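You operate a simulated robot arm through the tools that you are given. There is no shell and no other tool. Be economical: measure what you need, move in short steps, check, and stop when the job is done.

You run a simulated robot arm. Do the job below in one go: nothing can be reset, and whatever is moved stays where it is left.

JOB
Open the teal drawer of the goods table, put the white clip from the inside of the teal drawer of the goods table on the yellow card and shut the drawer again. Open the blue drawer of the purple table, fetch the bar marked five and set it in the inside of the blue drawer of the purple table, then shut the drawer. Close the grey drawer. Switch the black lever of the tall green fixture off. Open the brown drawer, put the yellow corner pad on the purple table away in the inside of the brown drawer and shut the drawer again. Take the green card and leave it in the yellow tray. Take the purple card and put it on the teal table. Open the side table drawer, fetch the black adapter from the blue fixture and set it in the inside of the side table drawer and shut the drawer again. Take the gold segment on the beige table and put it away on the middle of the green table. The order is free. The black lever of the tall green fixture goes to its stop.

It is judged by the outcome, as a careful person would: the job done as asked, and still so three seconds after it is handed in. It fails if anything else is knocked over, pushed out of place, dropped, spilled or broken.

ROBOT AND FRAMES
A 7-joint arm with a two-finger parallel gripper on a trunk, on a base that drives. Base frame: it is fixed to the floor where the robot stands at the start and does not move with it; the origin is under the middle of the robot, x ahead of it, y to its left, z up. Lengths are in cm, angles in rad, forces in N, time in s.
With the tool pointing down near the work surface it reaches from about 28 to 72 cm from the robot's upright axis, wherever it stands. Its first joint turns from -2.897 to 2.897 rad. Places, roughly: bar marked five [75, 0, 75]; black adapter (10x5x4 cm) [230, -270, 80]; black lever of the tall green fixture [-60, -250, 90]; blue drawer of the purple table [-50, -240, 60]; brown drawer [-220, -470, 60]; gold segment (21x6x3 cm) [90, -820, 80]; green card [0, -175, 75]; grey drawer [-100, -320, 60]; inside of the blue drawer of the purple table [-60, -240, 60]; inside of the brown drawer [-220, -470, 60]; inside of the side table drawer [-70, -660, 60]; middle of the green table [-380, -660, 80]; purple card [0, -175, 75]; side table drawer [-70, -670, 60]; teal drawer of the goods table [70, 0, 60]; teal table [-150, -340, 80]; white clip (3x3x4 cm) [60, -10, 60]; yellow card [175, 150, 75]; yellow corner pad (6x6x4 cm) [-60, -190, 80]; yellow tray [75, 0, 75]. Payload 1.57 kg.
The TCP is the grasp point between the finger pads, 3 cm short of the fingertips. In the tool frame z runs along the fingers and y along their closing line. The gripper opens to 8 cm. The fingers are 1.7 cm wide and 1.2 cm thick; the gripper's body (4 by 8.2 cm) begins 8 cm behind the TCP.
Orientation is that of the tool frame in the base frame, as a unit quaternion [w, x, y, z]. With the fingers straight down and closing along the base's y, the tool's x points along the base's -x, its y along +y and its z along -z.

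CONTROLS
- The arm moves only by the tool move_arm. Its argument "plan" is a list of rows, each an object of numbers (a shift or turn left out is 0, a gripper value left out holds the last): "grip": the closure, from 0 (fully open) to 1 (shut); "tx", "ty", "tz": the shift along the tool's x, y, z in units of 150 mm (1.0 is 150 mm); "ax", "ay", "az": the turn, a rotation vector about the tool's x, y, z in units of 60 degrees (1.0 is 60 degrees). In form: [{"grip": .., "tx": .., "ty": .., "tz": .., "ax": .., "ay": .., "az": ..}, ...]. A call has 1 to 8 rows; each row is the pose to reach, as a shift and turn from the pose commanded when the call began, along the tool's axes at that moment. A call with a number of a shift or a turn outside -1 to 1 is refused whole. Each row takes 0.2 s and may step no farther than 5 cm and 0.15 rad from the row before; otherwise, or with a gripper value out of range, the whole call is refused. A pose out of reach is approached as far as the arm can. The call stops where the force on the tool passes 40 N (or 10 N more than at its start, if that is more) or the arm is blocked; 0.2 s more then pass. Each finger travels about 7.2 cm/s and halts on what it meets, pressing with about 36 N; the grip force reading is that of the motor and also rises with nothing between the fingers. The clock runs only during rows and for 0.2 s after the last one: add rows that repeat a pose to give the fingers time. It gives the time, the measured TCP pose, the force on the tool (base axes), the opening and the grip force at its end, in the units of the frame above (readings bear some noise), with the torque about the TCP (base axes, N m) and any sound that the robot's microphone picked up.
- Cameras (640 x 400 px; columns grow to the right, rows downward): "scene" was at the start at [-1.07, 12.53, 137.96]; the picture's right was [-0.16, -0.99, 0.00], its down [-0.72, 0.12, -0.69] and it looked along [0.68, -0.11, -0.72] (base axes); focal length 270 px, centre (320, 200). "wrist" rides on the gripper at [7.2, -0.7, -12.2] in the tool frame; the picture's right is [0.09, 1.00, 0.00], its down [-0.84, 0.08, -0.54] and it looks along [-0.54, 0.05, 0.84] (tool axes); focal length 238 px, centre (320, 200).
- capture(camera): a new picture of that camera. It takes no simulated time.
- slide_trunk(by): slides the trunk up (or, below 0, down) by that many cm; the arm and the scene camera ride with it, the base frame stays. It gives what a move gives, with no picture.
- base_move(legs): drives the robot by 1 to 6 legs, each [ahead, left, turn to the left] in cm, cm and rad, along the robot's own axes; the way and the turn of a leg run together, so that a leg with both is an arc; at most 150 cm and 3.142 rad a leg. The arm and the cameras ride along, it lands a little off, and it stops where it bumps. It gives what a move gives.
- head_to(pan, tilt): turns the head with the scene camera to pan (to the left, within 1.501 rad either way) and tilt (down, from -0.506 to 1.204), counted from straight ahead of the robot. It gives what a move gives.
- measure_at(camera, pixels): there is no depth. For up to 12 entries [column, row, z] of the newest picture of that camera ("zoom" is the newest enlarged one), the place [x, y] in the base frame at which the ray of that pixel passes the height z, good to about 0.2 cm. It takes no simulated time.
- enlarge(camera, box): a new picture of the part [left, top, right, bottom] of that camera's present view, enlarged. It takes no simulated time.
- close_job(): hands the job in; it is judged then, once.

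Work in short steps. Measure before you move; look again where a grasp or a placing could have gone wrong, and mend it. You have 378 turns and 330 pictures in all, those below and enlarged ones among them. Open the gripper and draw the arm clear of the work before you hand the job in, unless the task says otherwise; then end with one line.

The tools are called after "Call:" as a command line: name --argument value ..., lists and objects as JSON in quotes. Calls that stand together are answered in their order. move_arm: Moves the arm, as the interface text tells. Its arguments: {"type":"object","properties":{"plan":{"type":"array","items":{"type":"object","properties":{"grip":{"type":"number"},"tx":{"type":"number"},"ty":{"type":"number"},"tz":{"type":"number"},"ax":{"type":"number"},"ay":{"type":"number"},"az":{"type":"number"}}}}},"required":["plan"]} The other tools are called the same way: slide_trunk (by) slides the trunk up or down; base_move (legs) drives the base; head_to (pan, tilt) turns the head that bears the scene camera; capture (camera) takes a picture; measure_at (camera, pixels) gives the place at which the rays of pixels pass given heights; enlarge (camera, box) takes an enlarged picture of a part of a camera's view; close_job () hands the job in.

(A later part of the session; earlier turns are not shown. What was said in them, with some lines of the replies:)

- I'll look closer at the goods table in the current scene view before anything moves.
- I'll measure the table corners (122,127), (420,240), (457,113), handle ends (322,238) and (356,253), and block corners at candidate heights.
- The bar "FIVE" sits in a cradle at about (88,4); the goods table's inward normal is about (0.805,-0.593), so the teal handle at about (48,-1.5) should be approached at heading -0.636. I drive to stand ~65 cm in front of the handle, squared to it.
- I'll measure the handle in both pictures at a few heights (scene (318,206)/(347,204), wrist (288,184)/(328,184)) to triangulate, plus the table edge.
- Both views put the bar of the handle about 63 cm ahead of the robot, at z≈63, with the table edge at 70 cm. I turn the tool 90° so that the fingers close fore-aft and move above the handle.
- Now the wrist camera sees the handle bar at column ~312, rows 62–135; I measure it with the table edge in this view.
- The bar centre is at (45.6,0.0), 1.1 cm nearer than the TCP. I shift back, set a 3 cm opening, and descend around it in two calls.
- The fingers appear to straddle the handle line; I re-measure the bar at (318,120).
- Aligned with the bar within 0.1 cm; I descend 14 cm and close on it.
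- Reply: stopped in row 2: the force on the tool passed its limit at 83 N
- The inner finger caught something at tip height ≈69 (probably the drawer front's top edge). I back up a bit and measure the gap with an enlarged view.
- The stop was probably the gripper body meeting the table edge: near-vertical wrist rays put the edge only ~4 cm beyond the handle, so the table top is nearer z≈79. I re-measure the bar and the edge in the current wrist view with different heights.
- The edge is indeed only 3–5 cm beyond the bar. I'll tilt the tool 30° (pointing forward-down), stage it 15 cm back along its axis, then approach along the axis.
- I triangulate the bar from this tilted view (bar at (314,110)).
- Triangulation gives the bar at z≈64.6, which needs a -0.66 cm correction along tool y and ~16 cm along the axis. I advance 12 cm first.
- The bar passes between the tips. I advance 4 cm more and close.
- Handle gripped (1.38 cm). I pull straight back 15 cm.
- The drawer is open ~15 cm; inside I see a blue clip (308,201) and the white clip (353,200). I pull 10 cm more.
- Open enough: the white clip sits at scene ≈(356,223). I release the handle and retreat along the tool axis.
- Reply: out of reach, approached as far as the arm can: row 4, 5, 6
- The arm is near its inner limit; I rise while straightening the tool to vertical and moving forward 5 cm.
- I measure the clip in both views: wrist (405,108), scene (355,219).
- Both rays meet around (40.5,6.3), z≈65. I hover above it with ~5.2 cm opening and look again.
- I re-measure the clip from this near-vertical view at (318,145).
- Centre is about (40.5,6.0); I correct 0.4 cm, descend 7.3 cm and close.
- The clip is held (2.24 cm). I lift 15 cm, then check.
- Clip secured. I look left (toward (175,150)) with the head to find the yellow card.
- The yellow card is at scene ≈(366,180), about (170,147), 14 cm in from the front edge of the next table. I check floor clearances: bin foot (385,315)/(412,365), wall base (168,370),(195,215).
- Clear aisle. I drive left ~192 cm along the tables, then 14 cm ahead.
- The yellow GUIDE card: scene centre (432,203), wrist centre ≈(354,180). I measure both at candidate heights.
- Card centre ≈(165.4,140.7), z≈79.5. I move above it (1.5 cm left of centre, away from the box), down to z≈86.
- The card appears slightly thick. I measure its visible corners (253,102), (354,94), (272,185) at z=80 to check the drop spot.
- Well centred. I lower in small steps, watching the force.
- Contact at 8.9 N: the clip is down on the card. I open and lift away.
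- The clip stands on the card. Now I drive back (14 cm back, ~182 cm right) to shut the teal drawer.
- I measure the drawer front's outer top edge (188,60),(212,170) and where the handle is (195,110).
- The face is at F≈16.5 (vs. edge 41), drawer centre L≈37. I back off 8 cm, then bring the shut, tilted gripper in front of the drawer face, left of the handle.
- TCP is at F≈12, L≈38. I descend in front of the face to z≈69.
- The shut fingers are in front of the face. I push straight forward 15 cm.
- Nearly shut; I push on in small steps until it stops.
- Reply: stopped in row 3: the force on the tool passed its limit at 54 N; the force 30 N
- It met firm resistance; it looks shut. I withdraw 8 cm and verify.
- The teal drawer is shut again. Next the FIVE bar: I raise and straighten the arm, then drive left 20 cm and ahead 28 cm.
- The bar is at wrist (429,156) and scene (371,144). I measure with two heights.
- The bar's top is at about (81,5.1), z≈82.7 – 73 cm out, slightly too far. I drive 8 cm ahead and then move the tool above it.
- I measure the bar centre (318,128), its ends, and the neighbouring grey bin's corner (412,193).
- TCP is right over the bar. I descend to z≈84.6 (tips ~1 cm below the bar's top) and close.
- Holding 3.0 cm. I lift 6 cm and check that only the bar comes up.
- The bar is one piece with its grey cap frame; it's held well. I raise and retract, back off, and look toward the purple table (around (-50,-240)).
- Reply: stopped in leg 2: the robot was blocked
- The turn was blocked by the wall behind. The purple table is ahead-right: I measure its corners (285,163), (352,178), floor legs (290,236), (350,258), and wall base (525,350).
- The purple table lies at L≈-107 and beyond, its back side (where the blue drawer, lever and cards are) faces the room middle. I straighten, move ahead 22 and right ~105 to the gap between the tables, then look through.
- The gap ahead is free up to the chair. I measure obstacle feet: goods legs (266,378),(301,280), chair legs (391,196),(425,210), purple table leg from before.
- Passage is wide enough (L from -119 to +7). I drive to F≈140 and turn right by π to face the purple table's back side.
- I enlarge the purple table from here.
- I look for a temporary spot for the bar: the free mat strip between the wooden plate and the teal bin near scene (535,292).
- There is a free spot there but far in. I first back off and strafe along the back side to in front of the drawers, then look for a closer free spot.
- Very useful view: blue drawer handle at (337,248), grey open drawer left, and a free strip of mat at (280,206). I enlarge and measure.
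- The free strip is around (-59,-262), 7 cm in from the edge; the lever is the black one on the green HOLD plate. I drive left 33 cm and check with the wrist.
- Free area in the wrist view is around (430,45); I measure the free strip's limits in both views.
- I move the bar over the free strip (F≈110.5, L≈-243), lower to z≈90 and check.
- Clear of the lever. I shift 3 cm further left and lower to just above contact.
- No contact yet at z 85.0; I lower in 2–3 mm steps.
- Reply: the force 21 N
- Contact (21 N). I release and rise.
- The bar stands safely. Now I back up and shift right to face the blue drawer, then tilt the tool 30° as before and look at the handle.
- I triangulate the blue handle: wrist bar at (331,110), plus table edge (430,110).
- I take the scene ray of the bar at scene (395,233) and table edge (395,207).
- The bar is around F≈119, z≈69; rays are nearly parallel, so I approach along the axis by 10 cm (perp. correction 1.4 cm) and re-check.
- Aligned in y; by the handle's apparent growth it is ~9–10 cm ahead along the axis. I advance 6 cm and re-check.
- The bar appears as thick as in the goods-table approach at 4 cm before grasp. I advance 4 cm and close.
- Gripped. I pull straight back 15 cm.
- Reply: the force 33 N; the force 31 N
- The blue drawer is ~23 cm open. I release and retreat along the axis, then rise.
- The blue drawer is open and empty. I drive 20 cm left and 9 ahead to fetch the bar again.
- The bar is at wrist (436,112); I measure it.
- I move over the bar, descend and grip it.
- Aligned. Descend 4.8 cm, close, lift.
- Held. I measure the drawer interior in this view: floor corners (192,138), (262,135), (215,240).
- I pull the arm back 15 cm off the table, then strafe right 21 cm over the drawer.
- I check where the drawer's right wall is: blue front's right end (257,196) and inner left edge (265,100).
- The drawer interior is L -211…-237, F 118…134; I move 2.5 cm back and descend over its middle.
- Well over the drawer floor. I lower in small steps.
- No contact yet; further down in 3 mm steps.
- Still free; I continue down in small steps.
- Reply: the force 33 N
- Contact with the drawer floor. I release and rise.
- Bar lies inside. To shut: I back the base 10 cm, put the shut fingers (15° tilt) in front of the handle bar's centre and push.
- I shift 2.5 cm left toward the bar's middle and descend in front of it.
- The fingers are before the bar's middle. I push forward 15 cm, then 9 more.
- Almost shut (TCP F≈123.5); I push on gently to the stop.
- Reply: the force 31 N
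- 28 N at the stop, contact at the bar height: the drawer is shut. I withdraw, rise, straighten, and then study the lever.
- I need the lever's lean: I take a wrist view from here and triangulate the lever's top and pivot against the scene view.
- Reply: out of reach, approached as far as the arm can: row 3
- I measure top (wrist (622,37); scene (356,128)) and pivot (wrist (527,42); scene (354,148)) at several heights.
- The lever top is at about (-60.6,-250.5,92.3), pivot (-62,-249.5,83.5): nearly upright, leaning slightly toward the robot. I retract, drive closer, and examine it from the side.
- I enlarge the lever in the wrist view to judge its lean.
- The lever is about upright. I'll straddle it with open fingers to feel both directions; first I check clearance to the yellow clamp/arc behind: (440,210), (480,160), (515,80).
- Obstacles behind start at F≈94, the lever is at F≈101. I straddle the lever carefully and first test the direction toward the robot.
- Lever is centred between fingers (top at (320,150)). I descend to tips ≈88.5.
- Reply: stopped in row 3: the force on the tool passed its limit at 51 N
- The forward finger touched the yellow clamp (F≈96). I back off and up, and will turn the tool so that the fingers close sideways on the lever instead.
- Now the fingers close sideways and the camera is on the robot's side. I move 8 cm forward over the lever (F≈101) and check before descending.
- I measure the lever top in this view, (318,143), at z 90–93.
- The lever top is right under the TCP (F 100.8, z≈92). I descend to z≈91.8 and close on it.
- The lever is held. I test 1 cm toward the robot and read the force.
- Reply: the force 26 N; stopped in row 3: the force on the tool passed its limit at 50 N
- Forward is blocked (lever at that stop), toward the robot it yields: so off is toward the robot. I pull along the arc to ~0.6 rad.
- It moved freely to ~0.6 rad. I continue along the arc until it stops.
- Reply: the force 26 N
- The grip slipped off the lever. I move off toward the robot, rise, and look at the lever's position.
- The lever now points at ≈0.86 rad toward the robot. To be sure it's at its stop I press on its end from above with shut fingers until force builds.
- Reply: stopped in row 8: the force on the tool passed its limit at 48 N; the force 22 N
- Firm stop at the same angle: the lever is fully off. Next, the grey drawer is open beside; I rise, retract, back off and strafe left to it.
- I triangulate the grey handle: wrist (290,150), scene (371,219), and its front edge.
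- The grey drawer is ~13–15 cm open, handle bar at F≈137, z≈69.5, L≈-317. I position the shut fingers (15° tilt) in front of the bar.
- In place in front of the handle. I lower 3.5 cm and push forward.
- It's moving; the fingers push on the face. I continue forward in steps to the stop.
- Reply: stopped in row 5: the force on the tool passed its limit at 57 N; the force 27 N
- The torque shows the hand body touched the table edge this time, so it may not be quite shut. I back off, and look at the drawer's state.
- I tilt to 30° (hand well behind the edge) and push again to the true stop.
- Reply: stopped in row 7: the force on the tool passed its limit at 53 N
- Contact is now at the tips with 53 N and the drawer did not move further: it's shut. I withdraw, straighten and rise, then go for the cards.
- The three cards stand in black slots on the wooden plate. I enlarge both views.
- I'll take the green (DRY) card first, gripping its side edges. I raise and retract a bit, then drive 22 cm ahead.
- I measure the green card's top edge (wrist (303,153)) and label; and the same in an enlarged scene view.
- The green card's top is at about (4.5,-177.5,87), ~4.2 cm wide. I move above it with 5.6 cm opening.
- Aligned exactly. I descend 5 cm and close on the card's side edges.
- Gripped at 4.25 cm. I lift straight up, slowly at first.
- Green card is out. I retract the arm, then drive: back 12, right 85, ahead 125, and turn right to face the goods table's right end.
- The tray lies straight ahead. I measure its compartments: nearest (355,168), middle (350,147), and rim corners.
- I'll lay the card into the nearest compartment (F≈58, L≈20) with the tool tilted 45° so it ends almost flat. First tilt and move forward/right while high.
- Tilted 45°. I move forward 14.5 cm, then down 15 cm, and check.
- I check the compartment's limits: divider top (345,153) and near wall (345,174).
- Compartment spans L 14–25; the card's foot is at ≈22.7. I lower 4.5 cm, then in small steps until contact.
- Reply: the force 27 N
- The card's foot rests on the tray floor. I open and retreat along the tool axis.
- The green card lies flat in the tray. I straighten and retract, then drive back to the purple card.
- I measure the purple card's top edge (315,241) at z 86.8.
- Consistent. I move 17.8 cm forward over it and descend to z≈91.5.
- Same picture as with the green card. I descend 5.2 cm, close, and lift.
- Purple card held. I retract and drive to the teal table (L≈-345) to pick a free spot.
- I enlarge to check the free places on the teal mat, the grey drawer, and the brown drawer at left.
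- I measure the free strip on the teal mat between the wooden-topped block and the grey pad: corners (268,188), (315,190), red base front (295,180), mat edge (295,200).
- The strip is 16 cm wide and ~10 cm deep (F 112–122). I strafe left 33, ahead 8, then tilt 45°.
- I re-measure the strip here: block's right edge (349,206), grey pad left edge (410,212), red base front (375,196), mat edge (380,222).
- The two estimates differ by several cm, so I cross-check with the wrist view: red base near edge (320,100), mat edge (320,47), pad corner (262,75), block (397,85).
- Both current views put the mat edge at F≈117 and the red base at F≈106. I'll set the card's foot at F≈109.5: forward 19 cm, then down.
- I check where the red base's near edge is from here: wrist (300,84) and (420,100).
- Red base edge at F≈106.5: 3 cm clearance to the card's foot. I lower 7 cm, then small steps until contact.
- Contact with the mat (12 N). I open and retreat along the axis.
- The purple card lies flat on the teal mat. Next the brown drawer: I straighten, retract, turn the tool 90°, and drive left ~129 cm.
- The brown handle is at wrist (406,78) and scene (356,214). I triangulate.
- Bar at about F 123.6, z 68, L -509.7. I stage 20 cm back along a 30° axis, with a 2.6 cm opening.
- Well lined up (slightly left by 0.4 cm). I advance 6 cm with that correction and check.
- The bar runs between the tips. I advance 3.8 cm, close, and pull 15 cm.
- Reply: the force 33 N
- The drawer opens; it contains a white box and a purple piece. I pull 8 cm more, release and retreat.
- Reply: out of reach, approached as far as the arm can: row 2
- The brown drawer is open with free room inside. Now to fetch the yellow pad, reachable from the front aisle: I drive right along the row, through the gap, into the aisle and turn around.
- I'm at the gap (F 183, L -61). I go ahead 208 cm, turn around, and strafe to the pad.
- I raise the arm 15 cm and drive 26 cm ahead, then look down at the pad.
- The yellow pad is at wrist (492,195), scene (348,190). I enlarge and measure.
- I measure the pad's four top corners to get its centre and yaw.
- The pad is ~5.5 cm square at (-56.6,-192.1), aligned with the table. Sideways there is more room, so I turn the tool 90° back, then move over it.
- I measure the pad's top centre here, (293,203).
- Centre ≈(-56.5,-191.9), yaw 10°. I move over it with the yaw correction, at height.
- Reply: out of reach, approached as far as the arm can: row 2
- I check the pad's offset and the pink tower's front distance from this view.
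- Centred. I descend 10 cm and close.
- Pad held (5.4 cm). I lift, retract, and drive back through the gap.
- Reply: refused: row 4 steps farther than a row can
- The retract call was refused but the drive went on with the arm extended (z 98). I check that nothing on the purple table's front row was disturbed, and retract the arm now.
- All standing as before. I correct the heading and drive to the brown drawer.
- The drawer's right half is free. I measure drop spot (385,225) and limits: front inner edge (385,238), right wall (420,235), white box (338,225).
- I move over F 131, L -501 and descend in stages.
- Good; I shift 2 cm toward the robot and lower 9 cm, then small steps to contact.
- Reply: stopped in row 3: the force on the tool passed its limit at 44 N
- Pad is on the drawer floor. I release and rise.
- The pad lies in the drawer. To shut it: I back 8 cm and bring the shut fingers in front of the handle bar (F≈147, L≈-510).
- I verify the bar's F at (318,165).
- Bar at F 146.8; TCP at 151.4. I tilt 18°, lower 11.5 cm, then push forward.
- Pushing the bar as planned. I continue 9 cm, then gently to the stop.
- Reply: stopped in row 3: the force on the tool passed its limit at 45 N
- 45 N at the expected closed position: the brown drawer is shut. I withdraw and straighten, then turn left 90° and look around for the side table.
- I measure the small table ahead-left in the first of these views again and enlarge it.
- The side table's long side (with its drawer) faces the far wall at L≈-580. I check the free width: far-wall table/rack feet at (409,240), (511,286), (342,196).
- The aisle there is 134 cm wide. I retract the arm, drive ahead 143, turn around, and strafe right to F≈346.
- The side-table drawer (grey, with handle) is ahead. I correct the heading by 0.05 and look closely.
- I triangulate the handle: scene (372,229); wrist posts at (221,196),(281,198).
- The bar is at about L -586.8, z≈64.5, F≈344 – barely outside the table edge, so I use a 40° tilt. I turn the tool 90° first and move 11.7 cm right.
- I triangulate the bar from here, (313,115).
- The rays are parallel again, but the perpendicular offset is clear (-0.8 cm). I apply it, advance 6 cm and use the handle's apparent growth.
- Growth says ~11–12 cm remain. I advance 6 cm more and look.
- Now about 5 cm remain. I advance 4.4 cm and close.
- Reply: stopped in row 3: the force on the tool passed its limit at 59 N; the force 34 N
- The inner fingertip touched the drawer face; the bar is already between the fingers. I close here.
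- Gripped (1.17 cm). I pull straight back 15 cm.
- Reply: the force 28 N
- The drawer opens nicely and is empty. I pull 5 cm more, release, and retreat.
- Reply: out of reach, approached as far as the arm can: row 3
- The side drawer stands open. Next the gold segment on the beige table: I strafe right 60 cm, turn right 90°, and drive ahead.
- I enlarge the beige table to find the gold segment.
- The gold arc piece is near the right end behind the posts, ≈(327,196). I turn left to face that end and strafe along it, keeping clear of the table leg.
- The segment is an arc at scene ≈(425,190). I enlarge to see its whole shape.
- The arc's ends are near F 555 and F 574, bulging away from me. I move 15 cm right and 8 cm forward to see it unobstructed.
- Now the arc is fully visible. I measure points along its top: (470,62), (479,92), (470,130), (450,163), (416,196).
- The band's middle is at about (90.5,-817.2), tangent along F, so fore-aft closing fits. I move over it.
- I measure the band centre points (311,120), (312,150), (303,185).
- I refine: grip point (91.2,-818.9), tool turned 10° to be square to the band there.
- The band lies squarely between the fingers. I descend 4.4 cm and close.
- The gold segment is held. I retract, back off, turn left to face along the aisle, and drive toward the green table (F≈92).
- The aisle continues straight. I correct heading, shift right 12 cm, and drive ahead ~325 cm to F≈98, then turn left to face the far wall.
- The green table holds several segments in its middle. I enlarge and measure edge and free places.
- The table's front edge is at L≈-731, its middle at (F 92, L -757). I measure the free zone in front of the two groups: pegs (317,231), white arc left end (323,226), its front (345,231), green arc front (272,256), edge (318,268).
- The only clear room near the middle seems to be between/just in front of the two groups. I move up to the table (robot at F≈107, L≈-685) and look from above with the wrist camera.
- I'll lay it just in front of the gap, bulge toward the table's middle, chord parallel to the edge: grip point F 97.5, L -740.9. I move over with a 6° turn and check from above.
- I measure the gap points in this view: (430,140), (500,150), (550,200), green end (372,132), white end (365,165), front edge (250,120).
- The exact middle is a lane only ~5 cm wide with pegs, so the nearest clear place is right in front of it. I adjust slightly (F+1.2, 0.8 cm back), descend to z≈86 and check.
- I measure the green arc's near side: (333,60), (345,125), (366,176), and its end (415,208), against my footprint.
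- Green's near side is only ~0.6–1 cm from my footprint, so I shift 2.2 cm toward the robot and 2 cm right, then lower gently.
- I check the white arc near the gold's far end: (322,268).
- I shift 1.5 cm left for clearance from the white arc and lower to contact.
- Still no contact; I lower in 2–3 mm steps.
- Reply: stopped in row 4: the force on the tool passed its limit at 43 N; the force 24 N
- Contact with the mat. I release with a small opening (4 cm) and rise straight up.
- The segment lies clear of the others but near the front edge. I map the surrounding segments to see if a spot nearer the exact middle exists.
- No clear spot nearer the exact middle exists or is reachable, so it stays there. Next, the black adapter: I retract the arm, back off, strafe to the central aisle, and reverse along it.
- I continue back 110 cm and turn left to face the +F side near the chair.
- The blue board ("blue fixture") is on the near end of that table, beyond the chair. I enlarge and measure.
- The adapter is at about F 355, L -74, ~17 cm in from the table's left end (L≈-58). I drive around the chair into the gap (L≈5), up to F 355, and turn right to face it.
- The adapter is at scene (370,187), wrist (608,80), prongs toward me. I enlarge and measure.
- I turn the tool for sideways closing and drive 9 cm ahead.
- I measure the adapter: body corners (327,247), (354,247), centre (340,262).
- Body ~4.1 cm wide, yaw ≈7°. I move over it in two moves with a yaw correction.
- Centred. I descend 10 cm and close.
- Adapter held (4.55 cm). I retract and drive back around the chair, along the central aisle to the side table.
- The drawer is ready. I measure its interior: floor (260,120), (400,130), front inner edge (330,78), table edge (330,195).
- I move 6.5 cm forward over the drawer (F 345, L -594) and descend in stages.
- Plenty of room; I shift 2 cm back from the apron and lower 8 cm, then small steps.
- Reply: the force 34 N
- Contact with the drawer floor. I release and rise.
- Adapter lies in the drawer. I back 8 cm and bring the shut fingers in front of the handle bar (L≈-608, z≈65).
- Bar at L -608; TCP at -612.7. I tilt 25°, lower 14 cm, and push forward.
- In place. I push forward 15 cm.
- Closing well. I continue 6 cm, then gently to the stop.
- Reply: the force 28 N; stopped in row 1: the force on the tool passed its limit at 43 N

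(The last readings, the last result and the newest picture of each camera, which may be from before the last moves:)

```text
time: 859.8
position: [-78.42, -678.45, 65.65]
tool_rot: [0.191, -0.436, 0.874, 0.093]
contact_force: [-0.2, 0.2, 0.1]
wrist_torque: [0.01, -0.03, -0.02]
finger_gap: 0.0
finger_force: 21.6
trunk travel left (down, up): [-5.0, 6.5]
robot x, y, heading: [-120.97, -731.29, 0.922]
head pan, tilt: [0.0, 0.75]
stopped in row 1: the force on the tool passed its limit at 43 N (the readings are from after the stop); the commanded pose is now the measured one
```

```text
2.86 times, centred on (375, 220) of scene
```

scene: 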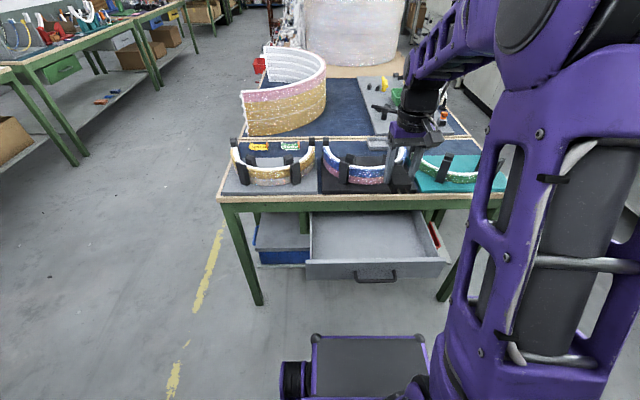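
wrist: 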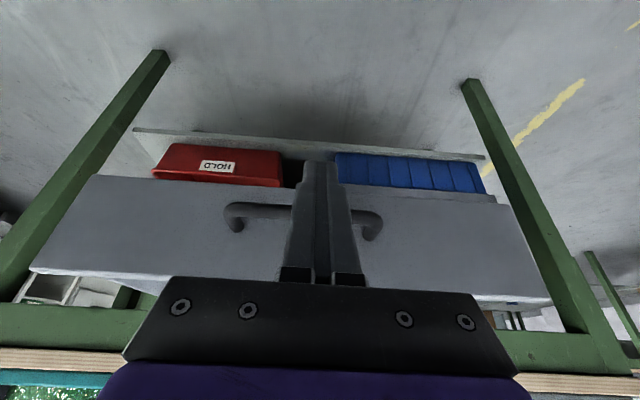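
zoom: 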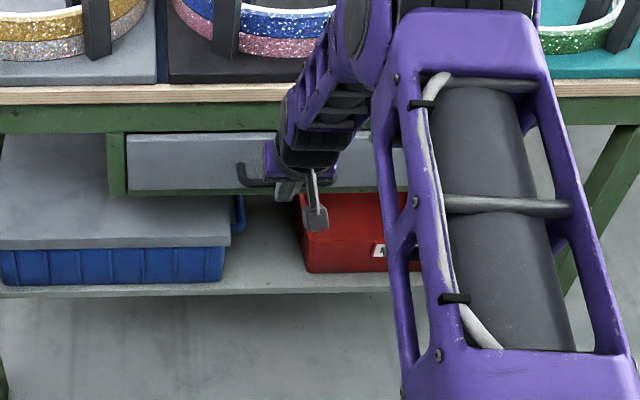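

Stop reached at the closed position (L≈-589.8), drawer flush. I withdraw, straighten, open the gripper and draw clear.

Call:
move_arm --plan '[{"tx": 0.2, "tz": -0.093}, {"tx": 0.4, "tz": -0.25, "ay": 0.13}, {"tx": 0.5, "tz": -0.5, "ay": 0.26}, {"tx": 0.5, "tz": -0.8, "ay": 0.4}]'

Call:
move_arm --plan '[{"tz": -0.3, "grip": 0.0}, {"tz": -0.6}, {"tz": -0.9}]'

Call:
capture --camera "scene"

```text
time: 860.8
position: [-85.5, -687.93, 73.36]
tool_rot: [0.004, -0.446, 0.895, 0.0]
contact_force: [-0.5, 0.2, 0.2]
wrist_torque: [0.0, -0.01, -0.01]
finger_gap: 0.0
finger_force: 21.4
trunk travel left (down, up): [-5.0, 6.5]
robot x, y, heading: [-121.14, -731.55, 0.918]
head pan, tilt: [0.0, 0.75]
```

```text
time: 861.6
position: [-85.66, -687.98, 86.96]
tool_rot: [0.005, -0.447, 0.895, 0.0]
contact_force: [-0.8, 0.2, 0.0]
wrist_torque: [0.0, 0.0, 0.0]
finger_gap: 8.01
finger_force: 0.0
trunk travel left (down, up): [-5.0, 6.5]
robot x, y, heading: [-121.2, -731.46, 0.924]
head pan, tilt: [0.0, 0.75]
```

```text
66 pictures are left
```

scene: 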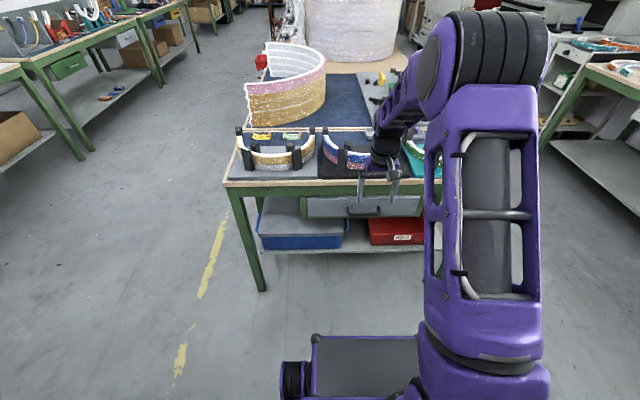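

All shut here. I take one distant look at the grey and green drawers of the teal table (upper left) as a last check.

Call:
enlarge --camera "scene" --box '[0, 0, 200, 125]'

```text
3.20 times, centred on (100, 62) of scene
```

zoom: 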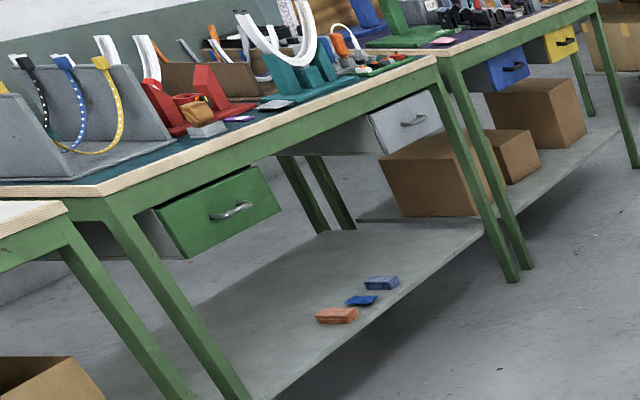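

Everything looks as intended: the grey, blue and yellow fronts sit flush and the purple card lies on the teal mat. The gripper is open and clear, so I hand in.

Call:
close_job

```text
The job is handed in.
```

I handed in with all nine parts done; the one I'm unsure of is the gold segment. Other segments fill the exact middle of the green table, so it lies in the nearest clear spot, about 20 cm nearer the front edge.
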